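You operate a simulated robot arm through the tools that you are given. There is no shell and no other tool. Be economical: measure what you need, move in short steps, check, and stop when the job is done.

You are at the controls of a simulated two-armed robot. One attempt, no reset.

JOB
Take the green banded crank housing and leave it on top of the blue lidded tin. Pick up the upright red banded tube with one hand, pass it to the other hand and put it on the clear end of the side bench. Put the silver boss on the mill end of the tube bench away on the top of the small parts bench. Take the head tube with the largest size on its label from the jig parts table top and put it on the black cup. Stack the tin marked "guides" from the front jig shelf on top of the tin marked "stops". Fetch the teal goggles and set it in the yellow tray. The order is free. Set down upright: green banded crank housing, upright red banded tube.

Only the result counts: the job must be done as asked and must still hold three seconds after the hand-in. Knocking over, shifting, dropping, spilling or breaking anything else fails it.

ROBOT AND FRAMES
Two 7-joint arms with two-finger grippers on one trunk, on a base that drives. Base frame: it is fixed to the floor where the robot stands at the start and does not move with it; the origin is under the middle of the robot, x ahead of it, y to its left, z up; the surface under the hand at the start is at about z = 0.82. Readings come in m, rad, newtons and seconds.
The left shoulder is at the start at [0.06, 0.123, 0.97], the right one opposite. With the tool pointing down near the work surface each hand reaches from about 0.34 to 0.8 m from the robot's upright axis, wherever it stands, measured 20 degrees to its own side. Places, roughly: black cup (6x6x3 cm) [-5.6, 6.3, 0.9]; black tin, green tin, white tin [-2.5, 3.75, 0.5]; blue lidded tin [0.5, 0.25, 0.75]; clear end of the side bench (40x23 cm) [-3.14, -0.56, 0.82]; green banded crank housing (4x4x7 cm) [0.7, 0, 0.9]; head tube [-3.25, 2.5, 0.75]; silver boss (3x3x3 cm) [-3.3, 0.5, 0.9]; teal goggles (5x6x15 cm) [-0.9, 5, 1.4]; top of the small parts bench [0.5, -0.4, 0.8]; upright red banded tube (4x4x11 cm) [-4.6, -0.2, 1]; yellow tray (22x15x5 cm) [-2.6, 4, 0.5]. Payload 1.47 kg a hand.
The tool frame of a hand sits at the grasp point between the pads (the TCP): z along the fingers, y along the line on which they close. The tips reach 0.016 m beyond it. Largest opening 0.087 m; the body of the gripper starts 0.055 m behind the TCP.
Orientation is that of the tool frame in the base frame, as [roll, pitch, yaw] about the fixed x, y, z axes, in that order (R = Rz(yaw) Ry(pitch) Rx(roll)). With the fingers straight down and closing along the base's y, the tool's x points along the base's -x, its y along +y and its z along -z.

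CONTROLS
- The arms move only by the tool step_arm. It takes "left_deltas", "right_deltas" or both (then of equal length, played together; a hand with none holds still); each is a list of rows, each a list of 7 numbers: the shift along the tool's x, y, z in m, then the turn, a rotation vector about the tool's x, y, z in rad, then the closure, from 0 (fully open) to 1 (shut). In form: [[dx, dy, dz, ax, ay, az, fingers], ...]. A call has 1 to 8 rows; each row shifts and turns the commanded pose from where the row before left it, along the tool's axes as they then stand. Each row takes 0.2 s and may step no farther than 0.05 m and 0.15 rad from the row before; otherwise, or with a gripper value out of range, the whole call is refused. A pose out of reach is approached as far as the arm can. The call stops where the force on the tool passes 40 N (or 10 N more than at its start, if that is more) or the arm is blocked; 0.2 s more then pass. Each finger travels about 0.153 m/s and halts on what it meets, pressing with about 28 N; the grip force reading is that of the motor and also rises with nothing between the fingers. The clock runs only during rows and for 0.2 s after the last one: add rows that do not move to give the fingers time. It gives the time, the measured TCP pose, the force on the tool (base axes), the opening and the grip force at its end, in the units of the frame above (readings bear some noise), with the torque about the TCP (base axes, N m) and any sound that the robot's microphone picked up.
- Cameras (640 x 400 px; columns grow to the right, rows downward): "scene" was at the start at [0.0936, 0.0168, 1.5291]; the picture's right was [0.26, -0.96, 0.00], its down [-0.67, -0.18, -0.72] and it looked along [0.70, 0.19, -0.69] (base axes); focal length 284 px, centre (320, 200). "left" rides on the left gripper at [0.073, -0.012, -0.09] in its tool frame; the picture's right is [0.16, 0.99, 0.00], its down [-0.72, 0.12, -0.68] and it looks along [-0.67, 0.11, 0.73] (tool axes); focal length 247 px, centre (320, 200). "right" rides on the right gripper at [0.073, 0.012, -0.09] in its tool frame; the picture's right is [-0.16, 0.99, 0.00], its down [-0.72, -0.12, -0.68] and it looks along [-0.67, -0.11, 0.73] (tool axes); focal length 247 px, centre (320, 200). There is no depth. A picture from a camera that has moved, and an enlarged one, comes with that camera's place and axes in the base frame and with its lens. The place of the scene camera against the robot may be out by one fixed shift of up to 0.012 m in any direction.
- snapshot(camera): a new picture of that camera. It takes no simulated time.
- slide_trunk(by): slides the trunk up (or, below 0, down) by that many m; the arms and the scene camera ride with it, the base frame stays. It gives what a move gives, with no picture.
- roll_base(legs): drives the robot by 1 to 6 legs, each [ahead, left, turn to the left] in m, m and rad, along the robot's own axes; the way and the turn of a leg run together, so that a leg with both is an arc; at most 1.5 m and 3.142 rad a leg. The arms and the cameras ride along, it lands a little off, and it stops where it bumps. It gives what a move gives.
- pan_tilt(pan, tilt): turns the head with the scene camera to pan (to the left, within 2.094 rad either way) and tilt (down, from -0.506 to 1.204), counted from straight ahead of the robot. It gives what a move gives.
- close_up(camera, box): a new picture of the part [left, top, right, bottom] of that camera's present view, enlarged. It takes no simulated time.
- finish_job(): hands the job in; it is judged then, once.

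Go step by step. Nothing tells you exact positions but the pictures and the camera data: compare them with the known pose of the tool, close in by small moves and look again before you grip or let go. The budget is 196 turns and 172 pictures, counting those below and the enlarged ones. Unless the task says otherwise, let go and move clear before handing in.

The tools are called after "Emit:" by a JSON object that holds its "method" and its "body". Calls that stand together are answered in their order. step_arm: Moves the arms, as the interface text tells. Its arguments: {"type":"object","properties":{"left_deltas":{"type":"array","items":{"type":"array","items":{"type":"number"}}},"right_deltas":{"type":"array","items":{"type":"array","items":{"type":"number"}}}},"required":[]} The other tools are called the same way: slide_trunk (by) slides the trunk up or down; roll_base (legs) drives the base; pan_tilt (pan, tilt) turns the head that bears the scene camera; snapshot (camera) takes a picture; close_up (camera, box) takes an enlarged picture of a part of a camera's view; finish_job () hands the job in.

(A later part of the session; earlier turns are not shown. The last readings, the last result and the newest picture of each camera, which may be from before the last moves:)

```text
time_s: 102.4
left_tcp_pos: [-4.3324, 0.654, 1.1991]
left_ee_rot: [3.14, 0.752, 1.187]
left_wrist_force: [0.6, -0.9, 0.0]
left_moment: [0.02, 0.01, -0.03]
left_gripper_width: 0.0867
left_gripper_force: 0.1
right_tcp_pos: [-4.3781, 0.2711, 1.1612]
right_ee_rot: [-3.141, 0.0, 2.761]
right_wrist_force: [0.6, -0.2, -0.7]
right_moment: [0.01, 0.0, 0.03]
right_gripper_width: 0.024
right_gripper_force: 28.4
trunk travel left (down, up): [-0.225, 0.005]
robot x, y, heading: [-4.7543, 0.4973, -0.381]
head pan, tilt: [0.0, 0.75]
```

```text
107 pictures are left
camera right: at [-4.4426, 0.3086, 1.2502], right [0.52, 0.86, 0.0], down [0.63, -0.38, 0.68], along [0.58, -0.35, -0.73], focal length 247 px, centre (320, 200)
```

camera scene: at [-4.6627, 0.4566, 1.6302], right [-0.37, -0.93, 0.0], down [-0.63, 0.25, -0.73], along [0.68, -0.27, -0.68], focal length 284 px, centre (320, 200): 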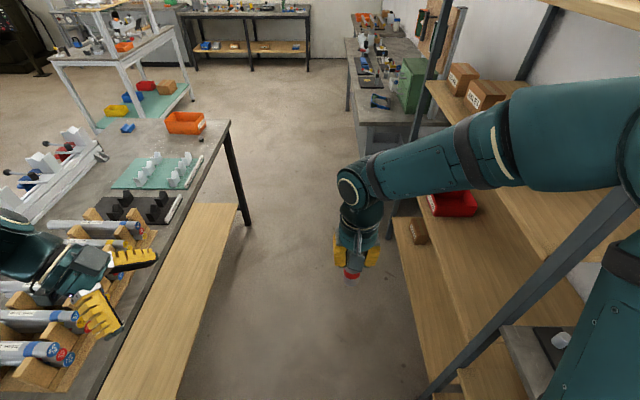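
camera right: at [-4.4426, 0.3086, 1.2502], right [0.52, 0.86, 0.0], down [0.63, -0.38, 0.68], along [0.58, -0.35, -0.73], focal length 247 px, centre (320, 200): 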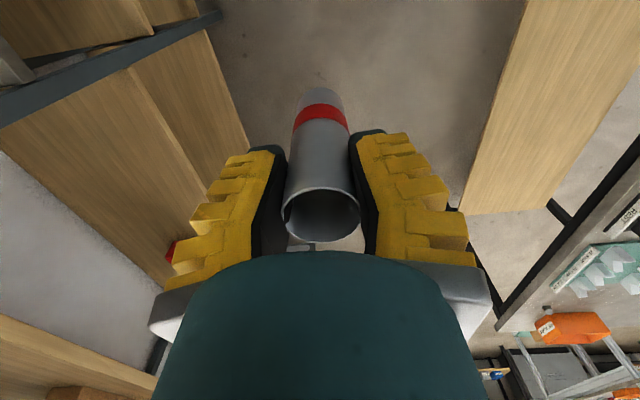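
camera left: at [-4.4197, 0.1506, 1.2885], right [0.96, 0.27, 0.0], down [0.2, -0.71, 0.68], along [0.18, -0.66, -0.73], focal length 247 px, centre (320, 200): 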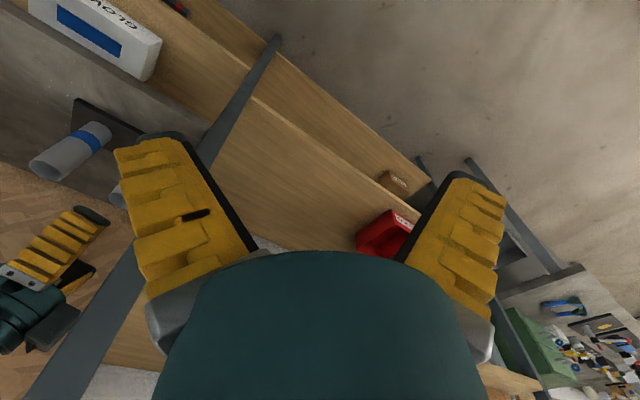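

Now one more tilt step and bring the left hand to a pre-grasp 12 cm left of the tube, at the height of its lower end.

Emit:
{"method": "step_arm", "body": {"left_deltas": [[0, 0, 0, 0, -0.15, 0, 0], [-0.0119, 0.0141, 0.0367, 0, 0, 0, 0], [-0.0119, 0.0141, 0.0367, 0, 0, 0, 0], [-0.0119, 0.0141, 0.0367, 0, 0, 0, 0], [-0.0119, 0.0141, 0.0367, 0, 0, 0, 0], [-0.0119, 0.0141, 0.0367, 0, 0, 0, 0], [-0.0119, 0.0141, 0.0367, 0, 0, 0, 0], [-0.0119, 0.0141, 0.0367, 0, 0, 0, 0]]}}

Emit:
{"method": "snapshot", "body": {"camera": "left"}}

Emit:
{"method": "close_up", "body": {"camera": "scene", "box": [200, 160, 440, 310]}}

```text
time_s: 104.2
left_tcp_pos: [-4.3342, 0.3815, 1.1046]
left_ee_rot: [3.141, 0.899, 1.19]
left_wrist_force: [0.2, -0.3, -0.3]
left_moment: [0.01, 0.03, -0.01]
left_gripper_width: 0.0871
left_gripper_force: 0.0
right_tcp_pos: [-4.3775, 0.2681, 1.1601]
right_ee_rot: [3.141, 0.001, 2.759]
right_wrist_force: [0.4, -0.1, -0.4]
right_moment: [0.02, 0.01, 0.0]
right_gripper_width: 0.024
right_gripper_force: 28.0
trunk travel left (down, up): [-0.225, 0.005]
robot x, y, heading: [-4.7541, 0.4978, -0.381]
head pan, tilt: [0.0, 0.75]
```

```text
106 pictures are left
camera left: at [-4.3023, 0.4927, 1.1038], right [0.95, -0.28, -0.12], down [0.14, 0.03, 0.99], along [-0.27, -0.96, 0.07], focal length 247 px, centre (320, 200)
```

left: 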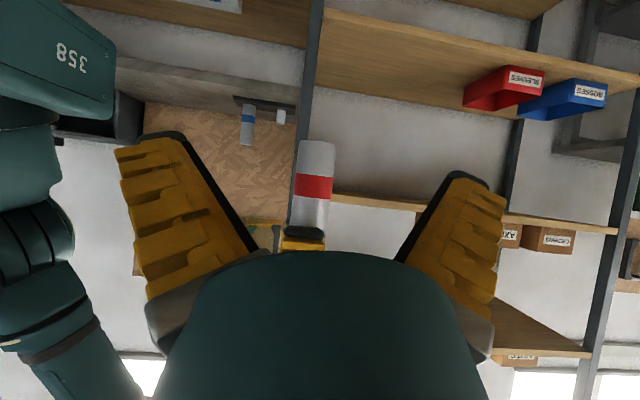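

```text
2.67 times, centred on (320, 235) of scene
camera zoom: at [-4.6626, 0.4555, 1.6301], right [-0.37, -0.93, 0.0], down [-0.63, 0.26, -0.73], along [0.68, -0.27, -0.68], focal length 756 px, centre (320, 107)
```

zoom: 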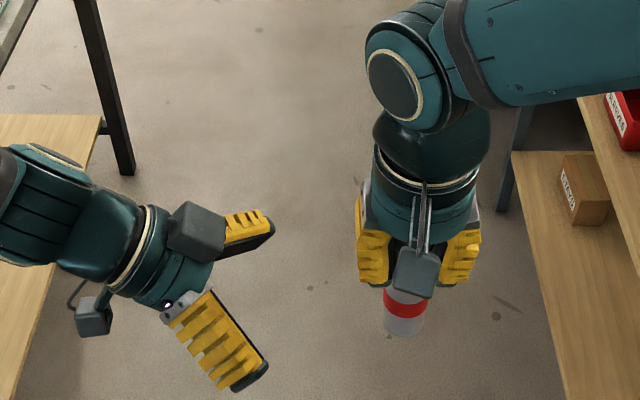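

Alignment is good: tube bottom about 1.07, free below 1.145. Move in horizontally to the tube.

Emit:
{"method": "step_arm", "body": {"left_deltas": [[-0.0184, -0.001, 0.0242, 0, 0, 0, 0], [-0.0184, -0.001, 0.0242, 0, 0, 0, 0], [-0.0184, 0, 0.0242, 0, 0, 0, 0], [-0.0184, 0, 0.0242, 0, 0, 0, 0], [0, 0, 0, 0, 0, 0, 0]]}}

Emit:
{"method": "snapshot", "body": {"camera": "left"}}

Emit:
{"method": "close_up", "body": {"camera": "scene", "box": [260, 160, 440, 310]}}

```text
time_s: 105.2
left_tcp_pos: [-4.3757, 0.283, 1.0991]
left_ee_rot: [-3.137, 0.894, 1.199]
left_wrist_force: [3.2, 7.7, -2.8]
left_moment: [-0.81, 0.21, -0.06]
left_gripper_width: 0.0866
left_gripper_force: 0.0
right_tcp_pos: [-4.3818, 0.2594, 1.1585]
right_ee_rot: [-3.126, -0.007, 2.745]
right_wrist_force: [-2.6, -8.3, 2.6]
right_moment: [0.4, -0.08, 0.07]
right_gripper_width: 0.024
right_gripper_force: 28.0
trunk travel left (down, up): [-0.225, 0.005]
robot x, y, heading: [-4.7533, 0.4911, -0.383]
head pan, tilt: [0.0, 0.75]
stopped in row 4 (left hand): the force on the tool passed its limit at 56 N (the readings are from after the stop); the commanded pose is now the measured one
```

```text
104 pictures are left
camera left: at [-4.3438, 0.3951, 1.0995], right [0.96, -0.27, -0.12], down [0.14, 0.03, 0.99], along [-0.26, -0.96, 0.06], focal length 247 px, centre (320, 200)
```

left: 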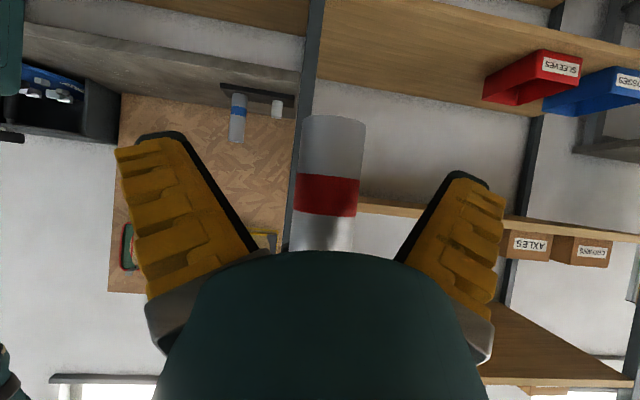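

```text
2.67 times, centred on (350, 235) of scene
camera zoom: at [-4.6634, 0.4555, 1.6302], right [-0.37, -0.93, 0.0], down [-0.63, 0.26, -0.73], along [0.68, -0.27, -0.68], focal length 756 px, centre (240, 107)
```

zoom: 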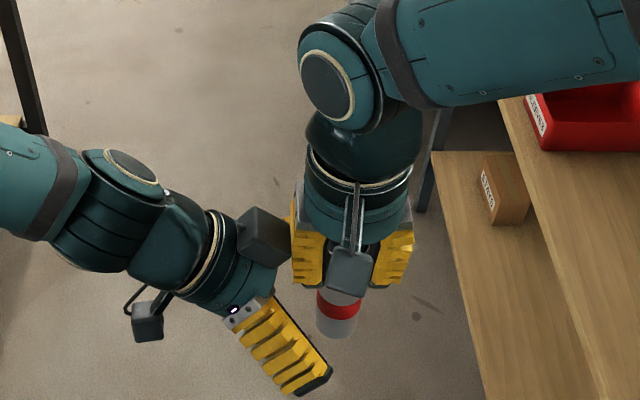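

The left wrist box touched the right gripper. I'll back off and use a flatter approach so the box stays clear.

Emit:
{"method": "step_arm", "body": {"left_deltas": [[0.0311, 0, -0.0391, 0, 0, 0, 0], [0.0311, 0, -0.0391, 0, 0, 0, 0], [0, 0, 0, 0, -0.1333, 0, 0], [0, 0, 0, 0, -0.1333, 0, 0], [0, 0, 0, 0, -0.1333, 0, 0], [0, 0, 0, 0, 0, 0, 0]]}}

Emit:
{"method": "snapshot", "body": {"camera": "left"}}

Emit:
{"method": "snapshot", "body": {"camera": "right"}}

Emit:
{"method": "close_up", "body": {"camera": "scene", "box": [220, 160, 440, 310]}}

```text
time_s: 106.6
left_tcp_pos: [-4.3396, 0.375, 1.1021]
left_ee_rot: [3.139, 1.297, 1.192]
left_wrist_force: [0.2, 0.2, -0.4]
left_moment: [0.01, 0.01, -0.02]
left_gripper_width: 0.087
left_gripper_force: 0.0
right_tcp_pos: [-4.3825, 0.2622, 1.1588]
right_ee_rot: [-3.129, -0.005, 2.747]
right_wrist_force: [0.1, 0.2, -1.0]
right_moment: [0.01, 0.03, -0.02]
right_gripper_width: 0.024
right_gripper_force: 28.2
trunk travel left (down, up): [-0.225, 0.005]
robot x, y, heading: [-4.7548, 0.4956, -0.383]
head pan, tilt: [0.0, 0.75]
```

```text
102 pictures are left
camera left: at [-4.3115, 0.4786, 1.0559], right [0.93, -0.32, -0.15], down [0.28, 0.38, 0.88], along [-0.23, -0.86, 0.45], focal length 247 px, centre (320, 200)
```

left: 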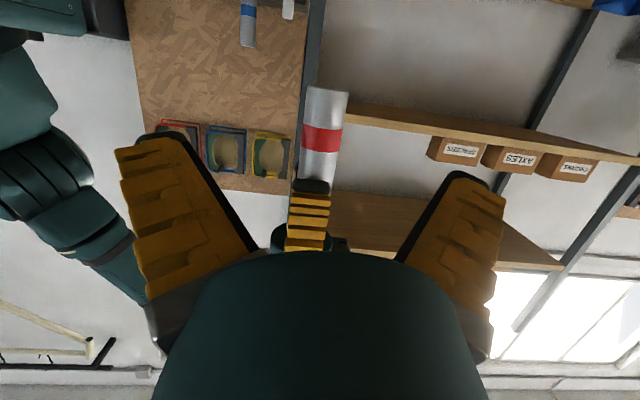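

```text
101 pictures are left
camera right: at [-4.4449, 0.3006, 1.2483], right [0.53, 0.85, -0.01], down [0.63, -0.38, 0.68], along [0.57, -0.36, -0.74], focal length 247 px, centre (320, 200)
```

right: 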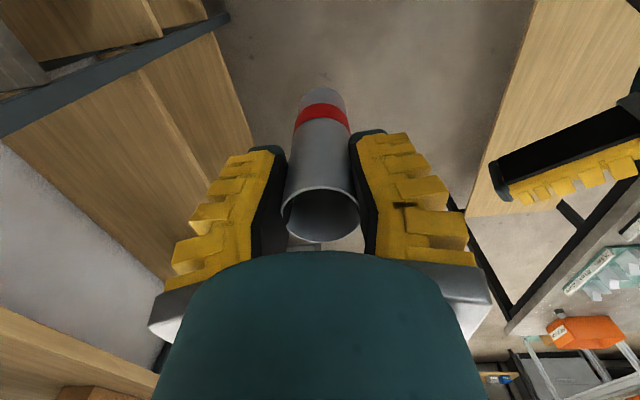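

```text
2.67 times, centred on (330, 235) of scene
camera zoom: at [-4.6641, 0.4559, 1.6303], right [-0.37, -0.93, 0.0], down [-0.63, 0.26, -0.73], along [0.68, -0.27, -0.68], focal length 756 px, centre (293, 107)
```

zoom: 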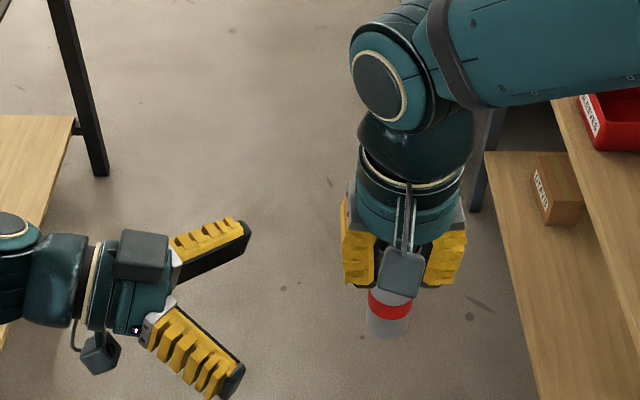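

Emit:
{"method": "step_arm", "body": {"left_deltas": [[-0.0086, 0.0005, 0.0288, 0, 0, 0, 0], [-0.0086, 0.0005, 0.0288, 0, 0, 0, 0], [-0.0086, 0.0005, 0.0288, 0, 0, 0, 0], [-0.0086, 0.0005, 0.0288, 0, 0, 0, 0], [0, 0, 0, 0, 0, 0, 0]]}}

Emit:
{"method": "snapshot", "body": {"camera": "left"}}

Emit:
{"method": "close_up", "body": {"camera": "scene", "box": [260, 180, 420, 300]}}

```text
time_s: 107.8
left_tcp_pos: [-4.3809, 0.2635, 1.1029]
left_ee_rot: [-3.141, 1.295, 1.196]
left_wrist_force: [-0.7, -0.1, 0.1]
left_moment: [0.01, -0.02, 0.0]
left_gripper_width: 0.087
left_gripper_force: 0.0
right_tcp_pos: [-4.3803, 0.2623, 1.1586]
right_ee_rot: [-3.128, -0.008, 2.747]
right_wrist_force: [-0.3, 1.1, -2.2]
right_moment: [0.01, -0.01, 0.03]
right_gripper_width: 0.0243
right_gripper_force: 28.0
trunk travel left (down, up): [-0.225, 0.005]
robot x, y, heading: [-4.7519, 0.4963, -0.383]
head pan, tilt: [0.0, 0.75]
```

```text
99 pictures are left
camera left: at [-4.3532, 0.367, 1.0575], right [0.93, -0.32, -0.15], down [0.28, 0.38, 0.88], along [-0.23, -0.87, 0.45], focal length 247 px, centre (320, 200)
```

left: 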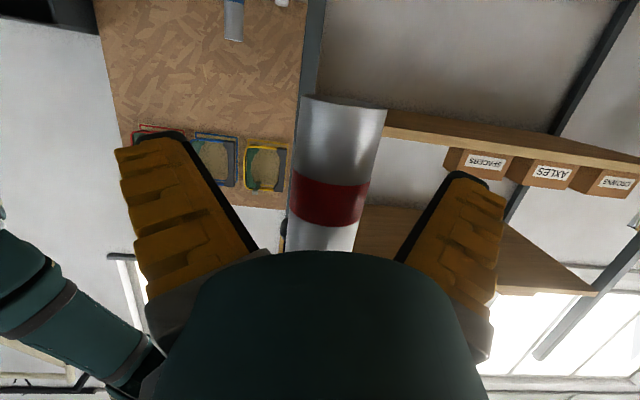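

```text
3.33 times, centred on (340, 240) of scene
camera zoom: at [-4.6637, 0.4572, 1.6303], right [-0.37, -0.93, 0.0], down [-0.63, 0.25, -0.73], along [0.68, -0.27, -0.68], focal length 945 px, centre (253, 67)
```

zoom: 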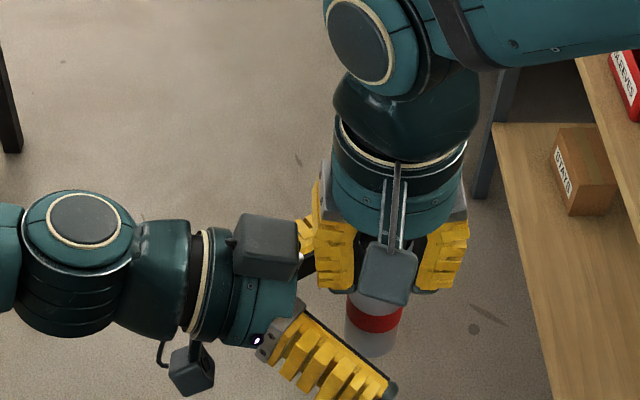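

No contact and the tube is between the left pads. Close the left hand, then open the right and lift it away.

Emit:
{"method": "step_arm", "body": {"left_deltas": [[0, 0.004, 0, 0, 0, 0, 0], [0, 0, 0, 0, 0, 0, 0.4], [0, 0, 0, 0, 0, 0, 0.8], [0, 0, 0, 0, 0, 0, 1], [0, 0, 0, 0, 0, 0, 1]]}}

Emit:
{"method": "snapshot", "body": {"camera": "left"}}

```text
time_s: 109.0
left_tcp_pos: [-4.377, 0.2615, 1.1024]
left_ee_rot: [-3.139, 1.295, 1.198]
left_wrist_force: [4.6, 2.4, 1.1]
left_moment: [-0.14, 0.3, 0.02]
left_gripper_width: 0.0329
left_gripper_force: 27.5
right_tcp_pos: [-4.3819, 0.2621, 1.1585]
right_ee_rot: [-3.127, -0.008, 2.746]
right_wrist_force: [-4.7, -2.8, -2.5]
right_moment: [-0.01, 0.0, -0.02]
right_gripper_width: 0.024
right_gripper_force: 28.5
trunk travel left (down, up): [-0.225, 0.005]
robot x, y, heading: [-4.7523, 0.4991, -0.385]
head pan, tilt: [0.0, 0.75]
```

```text
97 pictures are left
camera left: at [-4.3492, 0.3651, 1.0575], right [0.93, -0.32, -0.15], down [0.28, 0.38, 0.88], along [-0.22, -0.87, 0.45], focal length 247 px, centre (320, 200)
```

left: 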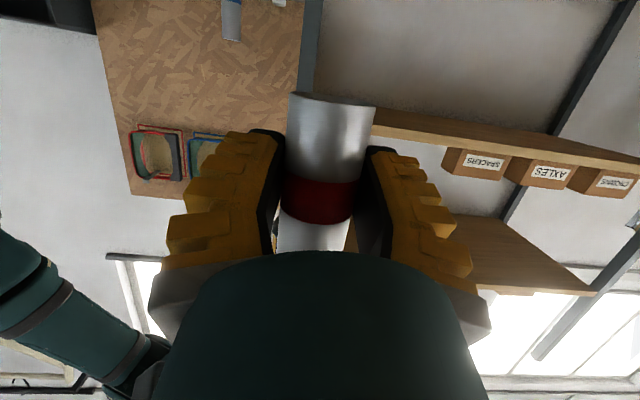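

Emit:
{"method": "step_arm", "body": {"right_deltas": [[0, 0, 0, 0, 0, 0, 0.6], [0, 0, 0, 0, 0, 0, 0.2], [0, 0, 0, 0, 0, 0, 0], [0, 0, -0.03, 0, 0, 0, 0], [0, 0, -0.04, 0, 0, 0, 0], [0, 0, -0.04, 0, 0, 0, 0], [0, -0.04, -0.01, 0, 0, 0, 0], [0, -0.04, 0, 0, 0, 0, 0]], "left_deltas": [[0, 0, 0, 0, 0, 0, 1], [0, 0, 0, 0, 0, 0, 1], [0, 0, 0, 0, 0, 0, 1], [0, 0, 0, 0, 0, 0, 1], [0, 0, 0, 0, 0, 0, 1], [0, 0, 0, 0, 0, 0, 1], [0, 0, 0, 0, 0, 0, 1], [0, 0, 0, 0, 0, 0, 1]]}}

Emit:
{"method": "snapshot", "body": {"camera": "scene"}}

Emit:
{"method": "snapshot", "body": {"camera": "left"}}

```text
time_s: 109.9
left_tcp_pos: [-4.3785, 0.2615, 1.1087]
left_ee_rot: [3.114, 1.302, 1.162]
left_wrist_force: [3.8, 16.3, 20.0]
left_moment: [-0.05, -0.02, -0.04]
left_gripper_width: 0.0322
left_gripper_force: 27.9
right_tcp_pos: [-4.386, 0.2561, 1.166]
right_ee_rot: [-3.115, -0.021, 2.739]
right_wrist_force: [-3.9, -16.4, -21.1]
right_moment: [-0.99, 0.41, -0.1]
right_gripper_width: 0.0688
right_gripper_force: 0.0
trunk travel left (down, up): [-0.225, 0.005]
robot x, y, heading: [-4.7518, 0.4944, -0.386]
head pan, tilt: [0.0, 0.75]
stopped in row 4 (left hand): the force on the tool passed its limit at 45 N (the readings are from after the stop); the commanded pose is now the measured one
```

```text
96 pictures are left
camera scene: at [-4.6643, 0.4561, 1.6303], right [-0.37, -0.93, 0.0], down [-0.63, 0.26, -0.73], along [0.68, -0.27, -0.68], focal length 284 px, centre (320, 200)
```

scene: 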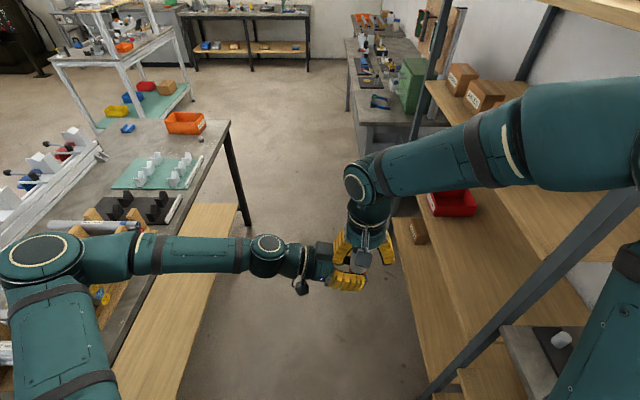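

```text
95 pictures are left
camera left: at [-4.3503, 0.3632, 1.0626], right [0.93, -0.33, -0.15], down [0.27, 0.39, 0.88], along [-0.23, -0.86, 0.45], focal length 247 px, centre (320, 200)
```

left: 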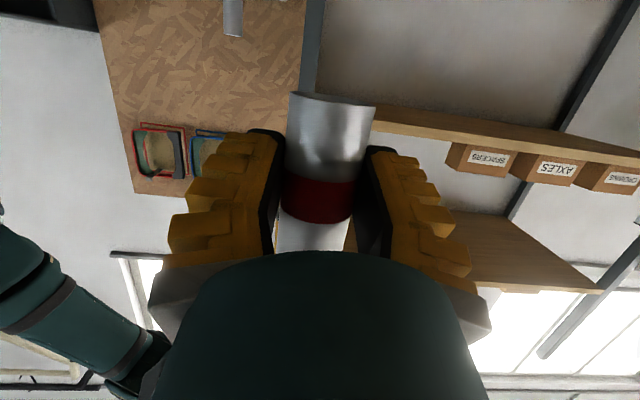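

The widely opened right finger hooked the left wrist box. I'll narrow the right fingers to just clear the tube before rising.

Emit:
{"method": "step_arm", "body": {"right_deltas": [[0, 0, 0.005, 0, 0, 0, 0.4], [0, 0, 0, 0, 0, 0, 0.5], [0, 0, 0, 0, 0, 0, 0.5], [0, -0.002, -0.01, 0, 0, 0, 0.5], [0, 0, -0.02, 0, 0, 0, 0.5], [0, 0, -0.03, 0, 0, 0, 0.5], [0, 0, -0.04, 0, 0, 0, 0.5], [0, 0, -0.04, 0, 0, 0, 0.5]], "left_deltas": [[0, 0, 0, 0, 0, 0, 1], [0, 0, 0, 0, 0, 0, 1], [0, 0, 0, 0, 0, 0, 1], [0, 0, 0, 0, 0, 0, 1], [0, 0, 0, 0, 0, 0, 1], [0, 0, 0, 0, 0, 0, 1], [0, 0, 0, 0, 0, 0, 1], [0, 0, 0, 0, 0, 0, 1]]}}

Emit:
{"method": "snapshot", "body": {"camera": "scene"}}

Emit:
{"method": "snapshot", "body": {"camera": "left"}}

```text
time_s: 111.7
left_tcp_pos: [-4.3793, 0.2612, 1.1071]
left_ee_rot: [3.123, 1.301, 1.174]
left_wrist_force: [0.9, -0.1, -1.1]
left_moment: [0.02, 0.04, 0.0]
left_gripper_width: 0.0321
left_gripper_force: 28.3
right_tcp_pos: [-4.3815, 0.2596, 1.303]
right_ee_rot: [-3.119, -0.015, 2.747]
right_wrist_force: [0.0, 0.0, 1.3]
right_moment: [0.02, 0.02, -0.01]
right_gripper_width: 0.0486
right_gripper_force: 4.1
trunk travel left (down, up): [-0.225, 0.005]
robot x, y, heading: [-4.7543, 0.4948, -0.385]
head pan, tilt: [0.0, 0.75]
```

```text
94 pictures are left
camera scene: at [-4.664, 0.4566, 1.6303], right [-0.37, -0.93, 0.0], down [-0.63, 0.25, -0.73], along [0.68, -0.27, -0.68], focal length 284 px, centre (320, 200)
```

scene: 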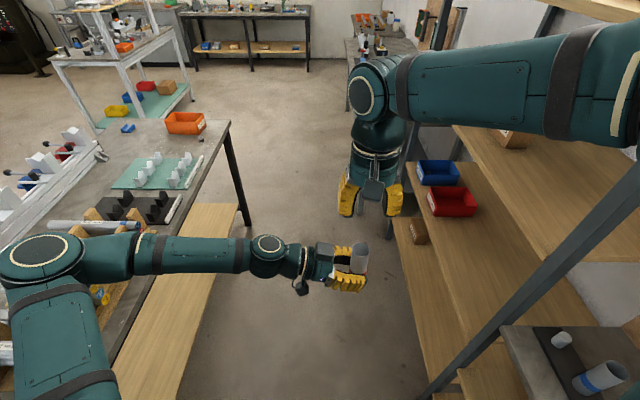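

```text
93 pictures are left
camera left: at [-4.3503, 0.3637, 1.0612], right [0.93, -0.33, -0.15], down [0.28, 0.39, 0.88], along [-0.23, -0.86, 0.45], focal length 247 px, centre (320, 200)
```

left: 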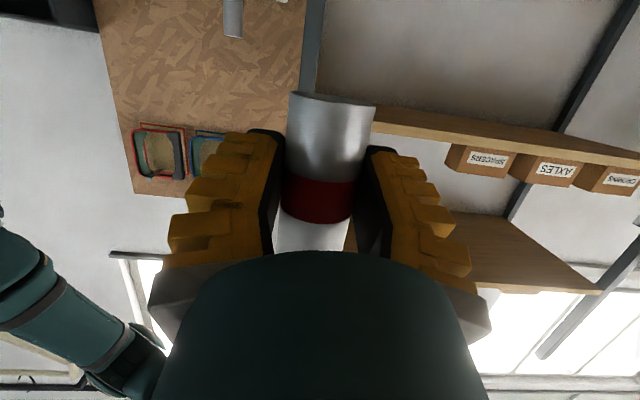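

Handover complete: the left hand holds the tube. Next I drive back along the aisle toward the side bench's clear end and turn to face it.

Emit:
{"method": "roll_base", "body": {"legs": [[0.8, 0.16, 0], [1.1, 0.0, 0], [0.15, 0.1, 0], [0, 0, -1.571]]}}

Emit:
{"method": "pan_tilt", "body": {"pan": 0.0, "tilt": 0.75}}

Emit:
{"method": "snapshot", "body": {"camera": "scene"}}

```text
time_s: 126.3
left_tcp_pos: [-2.9899, -0.4039, 1.1069]
left_ee_rot: [3.124, 1.301, -0.404]
left_wrist_force: [0.1, 0.6, -0.8]
left_moment: [-0.01, -0.03, 0.0]
left_gripper_width: 0.0319
left_gripper_force: 28.0
right_tcp_pos: [-2.991, -0.4017, 1.303]
right_ee_rot: [-3.121, -0.017, 1.168]
right_wrist_force: [0.5, 0.4, -0.4]
right_moment: [-0.01, -0.01, -0.03]
right_gripper_width: 0.0491
right_gripper_force: 4.3
trunk travel left (down, up): [-0.225, 0.005]
robot x, y, heading: [-2.7528, -0.0288, -1.959]
head pan, tilt: [0.0, 0.75]
```

```text
time_s: 126.9
left_tcp_pos: [-2.9892, -0.4036, 1.1056]
left_ee_rot: [3.124, 1.301, -0.402]
left_wrist_force: [-0.7, -0.9, -1.2]
left_moment: [0.02, 0.0, 0.01]
left_gripper_width: 0.0321
left_gripper_force: 28.1
right_tcp_pos: [-2.992, -0.4026, 1.302]
right_ee_rot: [-3.121, -0.015, 1.168]
right_wrist_force: [0.2, -0.9, -0.5]
right_moment: [-0.01, -0.04, 0.01]
right_gripper_width: 0.049
right_gripper_force: 4.0
trunk travel left (down, up): [-0.225, 0.005]
robot x, y, heading: [-2.7537, -0.0292, -1.959]
head pan, tilt: [0.0, 0.75]
```

```text
92 pictures are left
camera scene: at [-2.7838, -0.1218, 1.6302], right [-0.93, 0.38, 0.0], down [0.26, 0.63, -0.73], along [-0.28, -0.68, -0.68], focal length 284 px, centre (320, 200)
```

scene: 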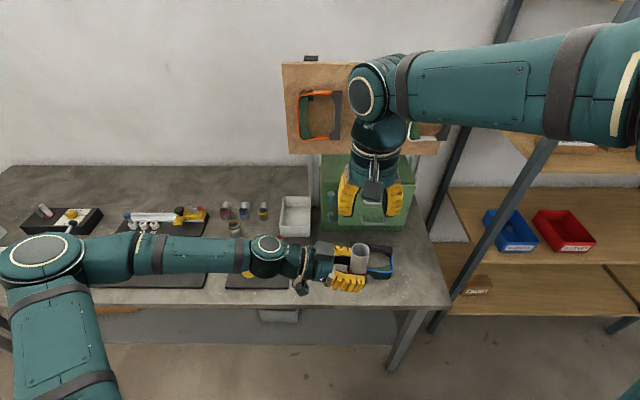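

Facing the bench. I'll extend the left hand, rotate its wrist to point into the bench, and clear the right hand to the side.

Emit:
{"method": "step_arm", "body": {"left_deltas": [[0, 0.045, 0, 0, 0, 0, 1], [0, 0.045, 0, 0, 0, 0, 1], [0, 0.04, 0, 0, 0, 0, 1], [0, 0, 0, -0.1375, 0, -0.0386, 1], [0, 0, 0, -0.1375, 0, -0.0386, 1], [0, 0, 0, -0.1375, 0, -0.0386, 1], [0, 0, 0, -0.1375, 0, -0.0386, 1], [0, 0, 0, -0.1375, 0, -0.0386, 1]], "right_deltas": [[0, -0.04, 0, 0, 0, 0, 0.5], [0, -0.04, 0, 0, 0, 0, 0.5], [0, -0.04, 0, 0, 0, 0, 0.5], [0, -0.04, 0, 0, 0, 0, 0.5], [0, -0.04, 0, 0, 0, 0, 0.5], [0, -0.04, 0, 0, 0, 0, 0.3], [0, 0, 0, 0, 0, 0, 0], [0, 0, 0, 0, 0, 0, 0]]}}

Emit:
{"method": "step_arm", "body": {"left_deltas": [[0, 0, 0, -0.1375, 0, -0.0386, 1], [0, 0, 0, -0.1375, 0, -0.0386, 1], [0, 0, 0, -0.1375, 0, -0.0386, 1], [0, 0, 0, -0.1375, 0, -0.0386, 1], [0, 0, 0, -0.1375, 0, -0.0386, 1], [0, 0, 0, -0.1375, 0, -0.0386, 1], [0, 0, 0, 0, 0, 0, 1]]}}

Emit:
{"method": "snapshot", "body": {"camera": "scene"}}

Emit:
{"method": "snapshot", "body": {"camera": "right"}}

```text
time_s: 128.7
left_tcp_pos: [-3.0399, -0.5246, 1.1072]
left_ee_rot: [3.138, 1.303, 0.325]
left_wrist_force: [-0.3, -0.1, -1.5]
left_moment: [-0.02, -0.01, 0.02]
left_gripper_width: 0.0318
left_gripper_force: 27.8
right_tcp_pos: [-3.214, -0.3081, 1.3072]
right_ee_rot: [-3.12, -0.015, 1.169]
right_wrist_force: [-0.5, 0.5, -0.2]
right_moment: [-0.01, -0.01, 0.01]
right_gripper_width: 0.0871
right_gripper_force: 0.1
trunk travel left (down, up): [-0.225, 0.005]
robot x, y, heading: [-2.752, -0.0309, -1.96]
head pan, tilt: [0.0, 0.75]
```

```text
time_s: 130.3
left_tcp_pos: [-3.0372, -0.5253, 1.1078]
left_ee_rot: [-3.128, 1.301, 1.2]
left_wrist_force: [-0.8, -0.4, -1.2]
left_moment: [-0.04, -0.01, 0.01]
left_gripper_width: 0.0315
left_gripper_force: 28.0
right_tcp_pos: [-3.2106, -0.3083, 1.3083]
right_ee_rot: [-3.119, -0.016, 1.168]
right_wrist_force: [-0.5, -1.2, 0.5]
right_moment: [0.03, 0.0, -0.01]
right_gripper_width: 0.0871
right_gripper_force: 0.1
trunk travel left (down, up): [-0.225, 0.005]
robot x, y, heading: [-2.7547, -0.0324, -1.958]
head pan, tilt: [0.0, 0.75]
```

```text
91 pictures are left
camera scene: at [-2.7829, -0.1224, 1.6302], right [-0.93, 0.38, 0.0], down [0.26, 0.63, -0.73], along [-0.28, -0.68, -0.68], focal length 284 px, centre (320, 200)
```

scene: 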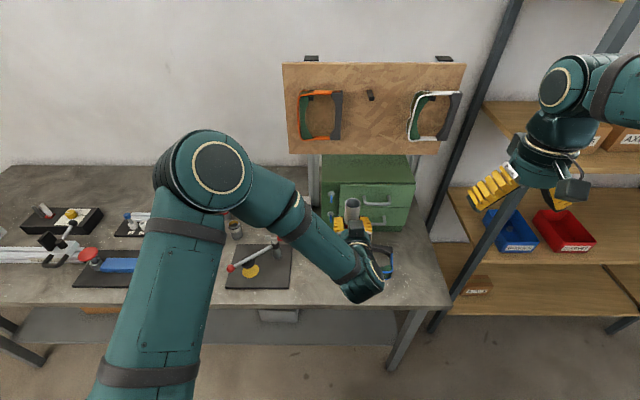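

```text
90 pictures are left
camera right: at [-3.1721, -0.248, 1.3981], right [0.85, -0.53, -0.02], down [-0.38, -0.64, 0.67], along [-0.37, -0.56, -0.74], focal length 247 px, centre (320, 200)
```

right: 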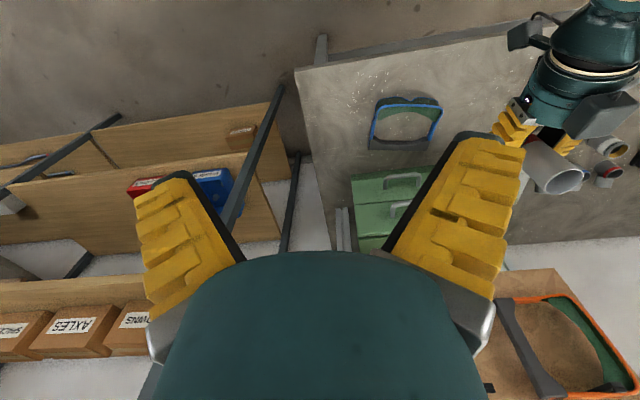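

I see the free strip between the goggles and the bench end; target spot about [-3.22, -0.43]. I'll shift the base so the left hand can reach it comfortably.

Emit:
{"method": "roll_base", "body": {"legs": [[0.06, 0, 0], [0, -0.18, 0]]}}

Emit:
{"method": "snapshot", "body": {"camera": "right"}}

Emit:
{"method": "snapshot", "body": {"camera": "scene"}}

```text
time_s: 133.1
left_tcp_pos: [-3.2263, -0.5112, 1.1082]
left_ee_rot: [-3.129, 1.304, 1.199]
left_wrist_force: [0.2, 0.7, -1.0]
left_moment: [0.03, 0.0, -0.01]
left_gripper_width: 0.0315
left_gripper_force: 27.7
right_tcp_pos: [-3.4013, -0.2955, 1.3079]
right_ee_rot: [-3.123, -0.018, 1.169]
right_wrist_force: [0.4, 0.4, -0.3]
right_moment: [0.0, 0.0, -0.03]
right_gripper_width: 0.0871
right_gripper_force: 0.1
trunk travel left (down, up): [-0.225, 0.005]
robot x, y, heading: [-2.9415, -0.0177, -1.956]
head pan, tilt: [0.0, 0.75]
```

```text
89 pictures are left
camera right: at [-3.3613, -0.2359, 1.3979], right [0.85, -0.53, -0.02], down [-0.38, -0.64, 0.67], along [-0.37, -0.56, -0.74], focal length 247 px, centre (320, 200)
```

right: 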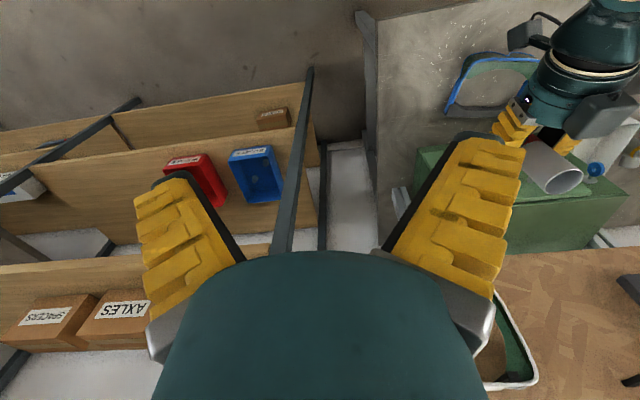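

```text
88 pictures are left
camera scene: at [-2.9726, -0.1094, 1.6302], right [-0.93, 0.38, 0.0], down [0.26, 0.63, -0.73], along [-0.28, -0.68, -0.68], focal length 284 px, centre (320, 200)
```

scene: 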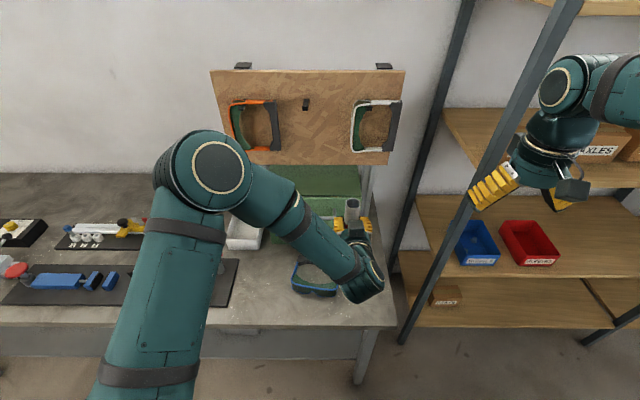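

Emit:
{"method": "step_arm", "body": {"left_deltas": [[0.038, -0.0067, -0.004, 0, 0, 0, 1], [0.038, -0.0067, -0.004, 0, 0, 0, 1], [0.038, -0.0067, -0.004, 0, 0, 0, 1], [0.038, -0.0067, -0.004, 0, 0, 0, 1], [0.038, -0.0067, -0.004, 0, 0, 0, 1], [0, 0, 0, 0, 0, 0, 1]]}}

Emit:
{"method": "snapshot", "body": {"camera": "right"}}

Emit:
{"method": "close_up", "body": {"camera": "scene", "box": [260, 200, 440, 350]}}

Emit:
{"method": "snapshot", "body": {"camera": "left"}}

```text
time_s: 134.5
left_tcp_pos: [-3.2303, -0.436, 0.9293]
left_ee_rot: [-3.127, 1.303, 1.203]
left_wrist_force: [-0.2, 0.3, -1.1]
left_moment: [0.0, -0.02, -0.02]
left_gripper_width: 0.0315
left_gripper_force: 28.1
right_tcp_pos: [-3.4002, -0.2962, 1.3086]
right_ee_rot: [-3.119, -0.015, 1.169]
right_wrist_force: [0.1, 0.2, -0.8]
right_moment: [0.03, 0.06, 0.0]
right_gripper_width: 0.087
right_gripper_force: 0.0
trunk travel left (down, up): [-0.225, 0.005]
robot x, y, heading: [-2.9412, -0.0177, -1.955]
head pan, tilt: [0.0, 0.75]
```

```text
87 pictures are left
camera right: at [-3.3606, -0.2362, 1.3981], right [0.85, -0.53, -0.02], down [-0.38, -0.64, 0.67], along [-0.37, -0.56, -0.74], focal length 247 px, centre (320, 200)
```

right: 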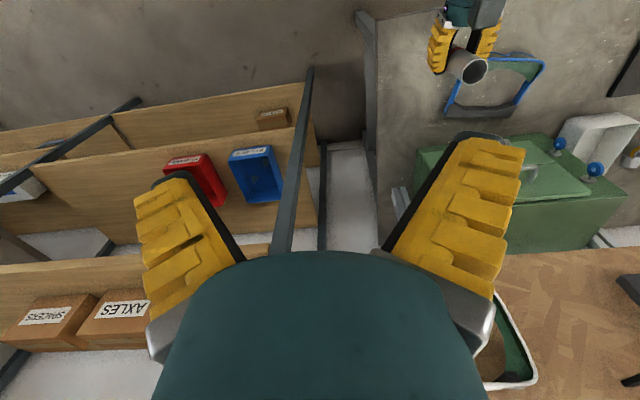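

```text
2.67 times, centred on (350, 275) of scene
camera zoom: at [-2.9718, -0.1096, 1.6303], right [-0.93, 0.38, 0.0], down [0.26, 0.63, -0.73], along [-0.28, -0.68, -0.68], focal length 756 px, centre (240, 0)
```

zoom: 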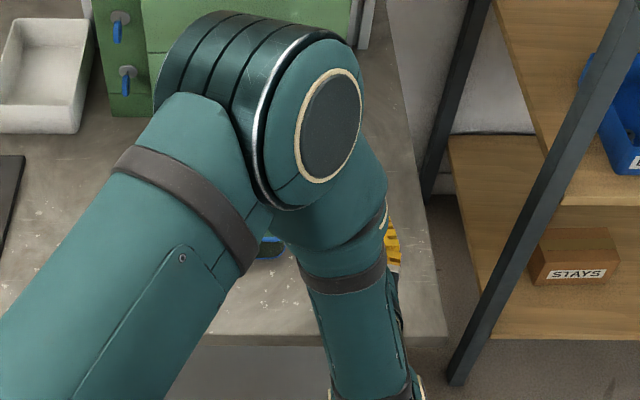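

```text
85 pictures are left
camera left: at [-3.2016, -0.3333, 0.8839], right [0.93, -0.33, -0.16], down [0.28, 0.39, 0.88], along [-0.23, -0.86, 0.45], focal length 247 px, centre (320, 200)
```

left: 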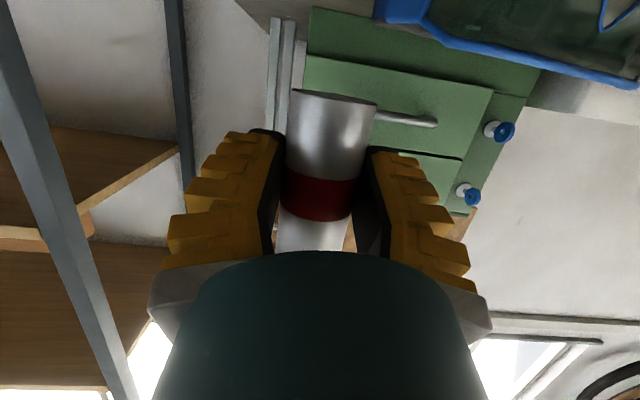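

Clear of the goggles. I'll lower it vertically to the bench top.

Emit:
{"method": "step_arm", "body": {"left_deltas": [[0.029, 0, 0.008, 0, 0, 0, 1], [0.0241, 0, 0.0066, 0, 0, 0, 1], [0.0048, 0, 0.0013, 0, 0, 0, 1], [0, 0, 0, 0, 0, 0, 1]]}}

Emit:
{"method": "close_up", "body": {"camera": "right", "box": [380, 0, 580, 130]}}

```text
time_s: 135.5
left_tcp_pos: [-3.2313, -0.4349, 0.8687]
left_ee_rot: [-3.129, 1.302, 1.199]
left_wrist_force: [0.2, -0.2, -0.4]
left_moment: [0.03, 0.01, 0.01]
left_gripper_width: 0.0315
left_gripper_force: 27.9
right_tcp_pos: [-3.4005, -0.2961, 1.3071]
right_ee_rot: [-3.119, -0.016, 1.169]
right_wrist_force: [-0.9, -0.8, -0.3]
right_moment: [-0.02, 0.01, 0.0]
right_gripper_width: 0.087
right_gripper_force: 0.1
trunk travel left (down, up): [-0.225, 0.005]
robot x, y, heading: [-2.9431, -0.0212, -1.957]
head pan, tilt: [0.0, 0.75]
```

```text
3.08 times, centred on (480, 65) of right
camera zoom: at [-3.361, -0.236, 1.398], right [0.85, -0.53, -0.02], down [-0.38, -0.64, 0.67], along [-0.37, -0.56, -0.74], focal length 760 px, centre (-172, 615)
```

zoom: 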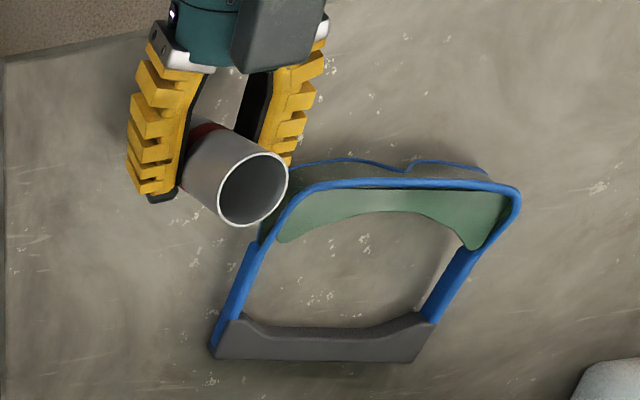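

Emit:
{"method": "step_arm", "body": {"left_deltas": [[0.0039, -0.01, 0.0011, 0, 0, 0, 1], [0.0039, 0, 0.0011, 0, 0, 0, 1], [0.0039, 0, 0.0011, 0, 0, 0, 1], [0, 0, 0, 0, 0, 0, 1]]}}

Emit:
{"method": "step_arm", "body": {"left_deltas": [[0.0029, 0, 0.0008, 0, 0, 0, 1], [0, 0, 0, 0, 0, 0, 1]]}}

Emit:
{"method": "close_up", "body": {"camera": "right", "box": [380, 0, 580, 130]}}

```text
time_s: 136.5
left_tcp_pos: [-3.2409, -0.4322, 0.8597]
left_ee_rot: [-3.126, 1.304, 1.205]
left_wrist_force: [1.9, -1.8, 10.8]
left_moment: [0.07, -0.08, -0.01]
left_gripper_width: 0.0319
left_gripper_force: 28.5
right_tcp_pos: [-3.4001, -0.2965, 1.3065]
right_ee_rot: [-3.119, -0.014, 1.169]
right_wrist_force: [0.2, -0.1, -0.5]
right_moment: [0.01, 0.01, 0.01]
right_gripper_width: 0.0872
right_gripper_force: 0.0
trunk travel left (down, up): [-0.225, 0.005]
robot x, y, heading: [-2.9431, -0.0155, -1.959]
head pan, tilt: [0.0, 0.75]
```

```text
time_s: 137.1
left_tcp_pos: [-3.2424, -0.4306, 0.8554]
left_ee_rot: [-3.123, 1.305, 1.204]
left_wrist_force: [-2.6, -4.0, 17.1]
left_moment: [-0.17, 0.1, 0.05]
left_gripper_width: 0.0314
left_gripper_force: 27.7
right_tcp_pos: [-3.3994, -0.2952, 1.3078]
right_ee_rot: [-3.12, -0.011, 1.169]
right_wrist_force: [0.0, 0.1, 0.7]
right_moment: [-0.02, -0.01, -0.02]
right_gripper_width: 0.087
right_gripper_force: 0.1
trunk travel left (down, up): [-0.225, 0.005]
robot x, y, heading: [-2.9434, -0.0175, -1.953]
head pan, tilt: [0.0, 0.75]
```

```text
3.08 times, centred on (480, 65) of right
camera zoom: at [-3.3606, -0.2353, 1.3983], right [0.85, -0.53, -0.02], down [-0.38, -0.64, 0.67], along [-0.37, -0.56, -0.74], focal length 760 px, centre (-172, 615)
```

zoom: 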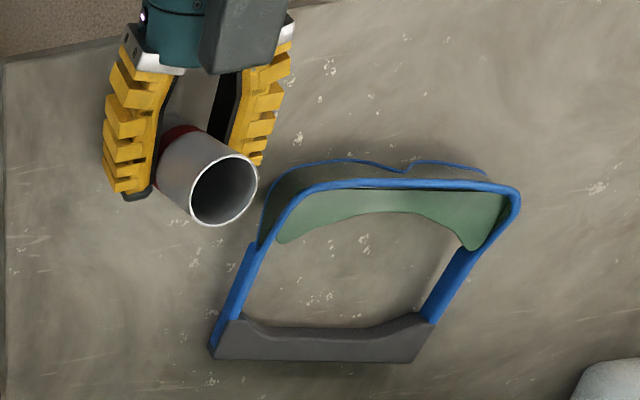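

The tube stands on the bench (17 N). Release and back out straight.

Emit:
{"method": "step_arm", "body": {"left_deltas": [[-0.002, 0, -0.0005, 0, 0, 0, 1], [0, 0, 0, 0, 0, 0, 0.6], [0, 0, 0, 0, 0, 0, 0.2], [0, 0, 0, 0, 0, 0, 0.2], [0.0066, 0, -0.0241, 0, 0, 0, 0.2], [0.0106, 0, -0.0386, 0, 0, 0, 0.2], [0.0106, 0, -0.0386, 0, 0, 0, 0.2], [0.0106, 0, -0.0386, 0, 0, 0, 0]]}}

Emit:
{"method": "close_up", "body": {"camera": "right", "box": [340, 0, 580, 150]}}

```text
time_s: 139.1
left_tcp_pos: [-3.1924, -0.3362, 0.871]
left_ee_rot: [-3.107, 1.381, 1.261]
left_wrist_force: [-1.1, -0.2, 0.4]
left_moment: [0.03, -0.03, -0.01]
left_gripper_width: 0.0871
left_gripper_force: 0.1
right_tcp_pos: [-3.4005, -0.2964, 1.3087]
right_ee_rot: [-3.12, -0.017, 1.17]
right_wrist_force: [0.0, 0.1, -0.4]
right_moment: [-0.02, 0.01, 0.0]
right_gripper_width: 0.0869
right_gripper_force: 0.1
trunk travel left (down, up): [-0.225, 0.005]
robot x, y, heading: [-2.941, -0.0175, -1.957]
head pan, tilt: [0.0, 0.75]
stopped in row 8 (left hand): the arm was blocked; the commanded pose is now the measured one
```

```text
2.67 times, centred on (460, 75) of right
camera zoom: at [-3.3609, -0.236, 1.398], right [0.85, -0.53, -0.02], down [-0.38, -0.64, 0.67], along [-0.37, -0.56, -0.74], focal length 659 px, centre (-53, 533)
```

zoom: 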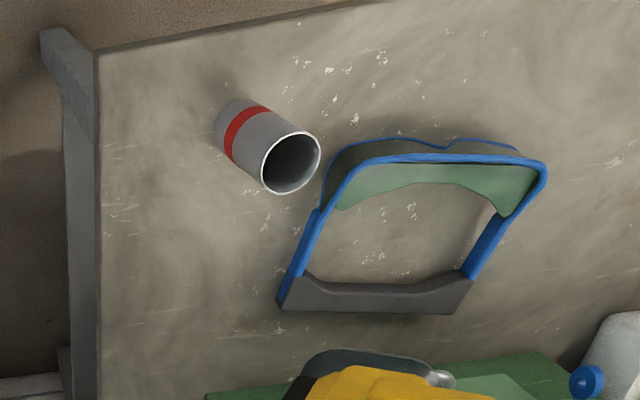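

The red tube stands upright on the bench end, clear of the goggles. Now I'll raise and straighten the left hand.

Emit:
{"method": "step_arm", "body": {"left_deltas": [[-0.0485, 0, -0.0095, 0, 0, 0, 0], [-0.0485, 0, -0.0095, 0, 0, 0, 0], [-0.0485, 0, -0.0095, 0, 0, 0, 0], [-0.0485, 0, -0.0095, 0, 0, 0, 0], [-0.0485, 0, -0.0095, 0, 0, 0, 0], [-0.0485, 0, -0.0095, 0, 0, 0, 0], [0, 0, 0, 0, 0.15, 0, 0], [0, 0, 0, 0, 0.15, 0, 0]]}}

Emit:
{"method": "step_arm", "body": {"left_deltas": [[0, 0, 0, 0, 0.15, 0, 0], [0, 0, 0, 0, 0.15, 0, 0], [0, 0, 0, 0, 0.15, 0, 0], [0, 0, 0, 0, 0.15, 0, 0], [0, 0, 0, 0, 0.15, 0, 0], [0, 0, 0, 0, 0.15, 0, 0], [0, 0, 0, 0, 0.15, 0, 0], [0, 0.05, 0, 0, 0.03, 0, 0]], "right_deltas": [[0, 0.03, 0.01, 0, 0, 0, 0], [0, 0.03, 0.01, 0, 0, 0, 0], [0, 0.03, 0.01, 0, 0, 0, 0], [0, 0.03, 0.01, 0, 0, 0, 0], [0, 0.03, 0.01, 0, 0, 0, 0], [0, 0, 0, 0, 0, 0, 0], [0, 0, 0, 0, 0, 0, 0], [0, 0, 0, 0, 0, 0, 0]]}}

Emit:
{"method": "snapshot", "body": {"camera": "scene"}}

```text
time_s: 140.9
left_tcp_pos: [-3.1892, -0.3359, 1.1676]
left_ee_rot: [-3.127, 1.076, 1.238]
left_wrist_force: [-0.2, 0.1, 0.2]
left_moment: [0.02, 0.01, -0.01]
left_gripper_width: 0.0867
left_gripper_force: 0.1
right_tcp_pos: [-3.3999, -0.2982, 1.3086]
right_ee_rot: [-3.118, -0.015, 1.17]
right_wrist_force: [0.7, 0.1, -1.0]
right_moment: [0.04, 0.0, -0.01]
right_gripper_width: 0.0871
right_gripper_force: 0.0
trunk travel left (down, up): [-0.225, 0.005]
robot x, y, heading: [-2.9446, -0.0184, -1.961]
head pan, tilt: [0.0, 0.75]
```

```text
time_s: 142.2
left_tcp_pos: [-3.1875, -0.3302, 1.1643]
left_ee_rot: [3.14, 0.31, 1.214]
left_wrist_force: [-0.6, 0.1, -0.2]
left_moment: [-0.01, -0.01, 0.02]
left_gripper_width: 0.0869
left_gripper_force: 0.2
right_tcp_pos: [-3.2711, -0.3574, 1.2566]
right_ee_rot: [-3.117, -0.001, 1.166]
right_wrist_force: [-7.1, -1.3, 3.1]
right_moment: [0.41, -0.87, 0.37]
right_gripper_width: 0.087
right_gripper_force: 0.0
trunk travel left (down, up): [-0.225, 0.005]
robot x, y, heading: [-2.9427, -0.0152, -1.955]
head pan, tilt: [0.0, 0.75]
stopped in row 6 (right hand): the force on the tool passed its limit at 75 N (the readings are from after the stop); the commanded pose is now the measured one
```

```text
81 pictures are left
camera scene: at [-2.9724, -0.1101, 1.6302], right [-0.93, 0.38, 0.0], down [0.26, 0.63, -0.73], along [-0.28, -0.68, -0.68], focal length 284 px, centre (320, 200)
```

scene: 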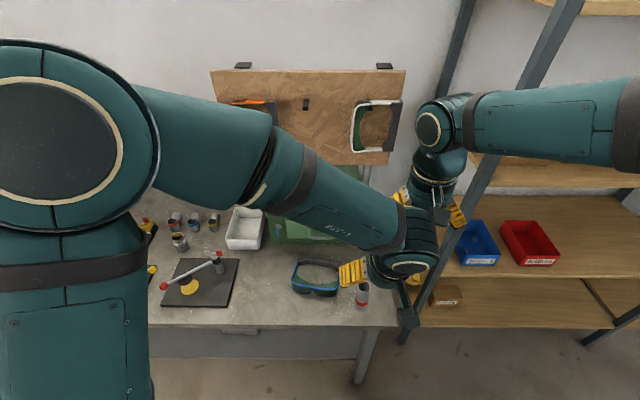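

The two wrists met; I'll separate them.

Emit:
{"method": "step_arm", "body": {"right_deltas": [[0, -0.03, -0.01, 0, 0, 0, 0], [0, -0.04, -0.01, 0, 0, 0, 0], [0, -0.04, 0, 0, 0, 0, 0], [0, 0, 0, 0, 0, 0, 0], [0, 0, 0, 0, 0, 0, 0], [0, 0, 0, 0, 0, 0, 0], [0, 0, 0, 0, 0, 0, 0], [0, 0, 0, 0, 0, 0, 0]], "left_deltas": [[0, 0, 0, 0, 0, 0, 0], [0, 0.04, 0, 0, 0, 0, 0], [0, 0.04, 0, 0, 0, 0, 0], [0, 0.04, 0, 0, 0, 0, 0], [0, 0.04, 0, 0, 0.1, 0, 0], [0, 0.04, 0, 0, 0.1, 0, 0], [0, 0.04, 0, 0, 0.11, 0, 0], [-0.03, 0.02, 0, 0, 0, 0.03, 0]]}}

Emit:
{"method": "snapshot", "body": {"camera": "scene"}}

```text
time_s: 143.9
left_tcp_pos: [-2.9539, -0.4511, 1.1637]
left_ee_rot: [-3.141, -0.001, 1.188]
left_wrist_force: [0.1, -0.9, 0.2]
left_moment: [0.0, 0.02, 0.0]
left_gripper_width: 0.087
left_gripper_force: 0.1
right_tcp_pos: [-3.3685, -0.3138, 1.2791]
right_ee_rot: [-3.118, -0.004, 1.163]
right_wrist_force: [-0.3, -1.0, 0.0]
right_moment: [0.0, 0.01, -0.02]
right_gripper_width: 0.0873
right_gripper_force: 0.0
trunk travel left (down, up): [-0.225, 0.005]
robot x, y, heading: [-2.9415, -0.0199, -1.958]
head pan, tilt: [0.0, 0.75]
```

```text
80 pictures are left
camera scene: at [-2.9726, -0.1111, 1.6301], right [-0.93, 0.38, 0.0], down [0.26, 0.63, -0.73], along [-0.28, -0.68, -0.68], focal length 284 px, centre (320, 200)
```

scene: 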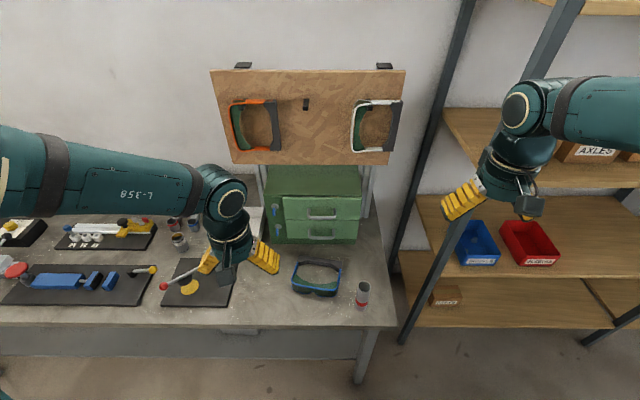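

Clean. Next the silver boss: back off, turn to face the tube bench end.

Emit:
{"method": "roll_base", "body": {"legs": [[-0.1, 0.2, 0], [0, 0, -1.571], [0.1, -0.18, 0]]}}

Emit:
{"method": "pan_tilt", "body": {"pan": -0.1, "tilt": 0.85}}

Emit:
{"method": "snapshot", "body": {"camera": "scene"}}

Emit:
{"method": "close_up", "body": {"camera": "scene", "box": [220, 120, 420, 260]}}

```text
time_s: 151.9
left_tcp_pos: [-3.1743, 0.2143, 1.1636]
left_ee_rot: [3.14, 0.001, -0.385]
left_wrist_force: [0.7, 0.2, 0.1]
left_moment: [-0.03, 0.01, -0.01]
left_gripper_width: 0.0869
left_gripper_force: 0.0
right_tcp_pos: [-3.0374, 0.6301, 1.2795]
right_ee_rot: [-3.12, -0.003, -0.407]
right_wrist_force: [0.2, 0.2, -1.0]
right_moment: [-0.05, -0.04, -0.01]
right_gripper_width: 0.0871
right_gripper_force: 0.1
trunk travel left (down, up): [-0.225, 0.005]
robot x, y, heading: [-2.7433, 0.2025, 2.752]
head pan, tilt: [0.0, 0.75]
```

```text
time_s: 152.6
left_tcp_pos: [-3.174, 0.214, 1.1642]
left_ee_rot: [3.141, -0.001, -0.387]
left_wrist_force: [0.9, 0.5, 0.2]
left_moment: [0.02, 0.01, 0.0]
left_gripper_width: 0.0872
left_gripper_force: 0.0
right_tcp_pos: [-3.0377, 0.6306, 1.2787]
right_ee_rot: [-3.12, -0.004, -0.407]
right_wrist_force: [0.9, -0.2, -0.6]
right_moment: [0.03, -0.02, 0.0]
right_gripper_width: 0.087
right_gripper_force: 0.0
trunk travel left (down, up): [-0.225, 0.005]
robot x, y, heading: [-2.7437, 0.2032, 2.753]
head pan, tilt: [-0.099, 0.85]
```

```text
79 pictures are left
camera scene: at [-2.8168, 0.2374, 1.6222], right [0.47, 0.88, 0.0], down [0.66, -0.35, -0.66], along [-0.58, 0.31, -0.75], focal length 284 px, centre (320, 200)
```

scene: 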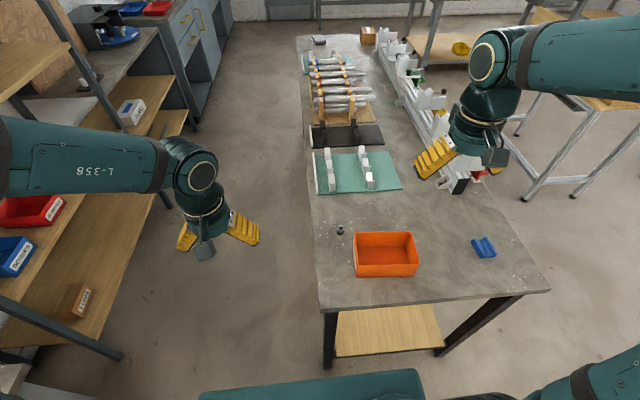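

```text
2.86 times, centred on (320, 190) of scene
camera zoom: at [-2.8168, 0.2374, 1.6222], right [0.47, 0.88, 0.0], down [0.66, -0.35, -0.66], along [-0.58, 0.31, -0.75], focal length 810 px, centre (320, 229)
```

zoom: 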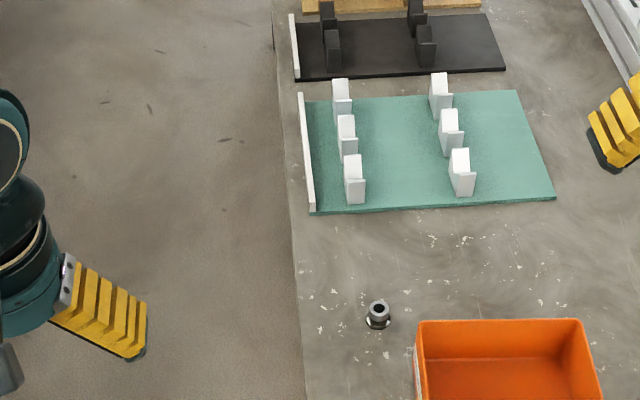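

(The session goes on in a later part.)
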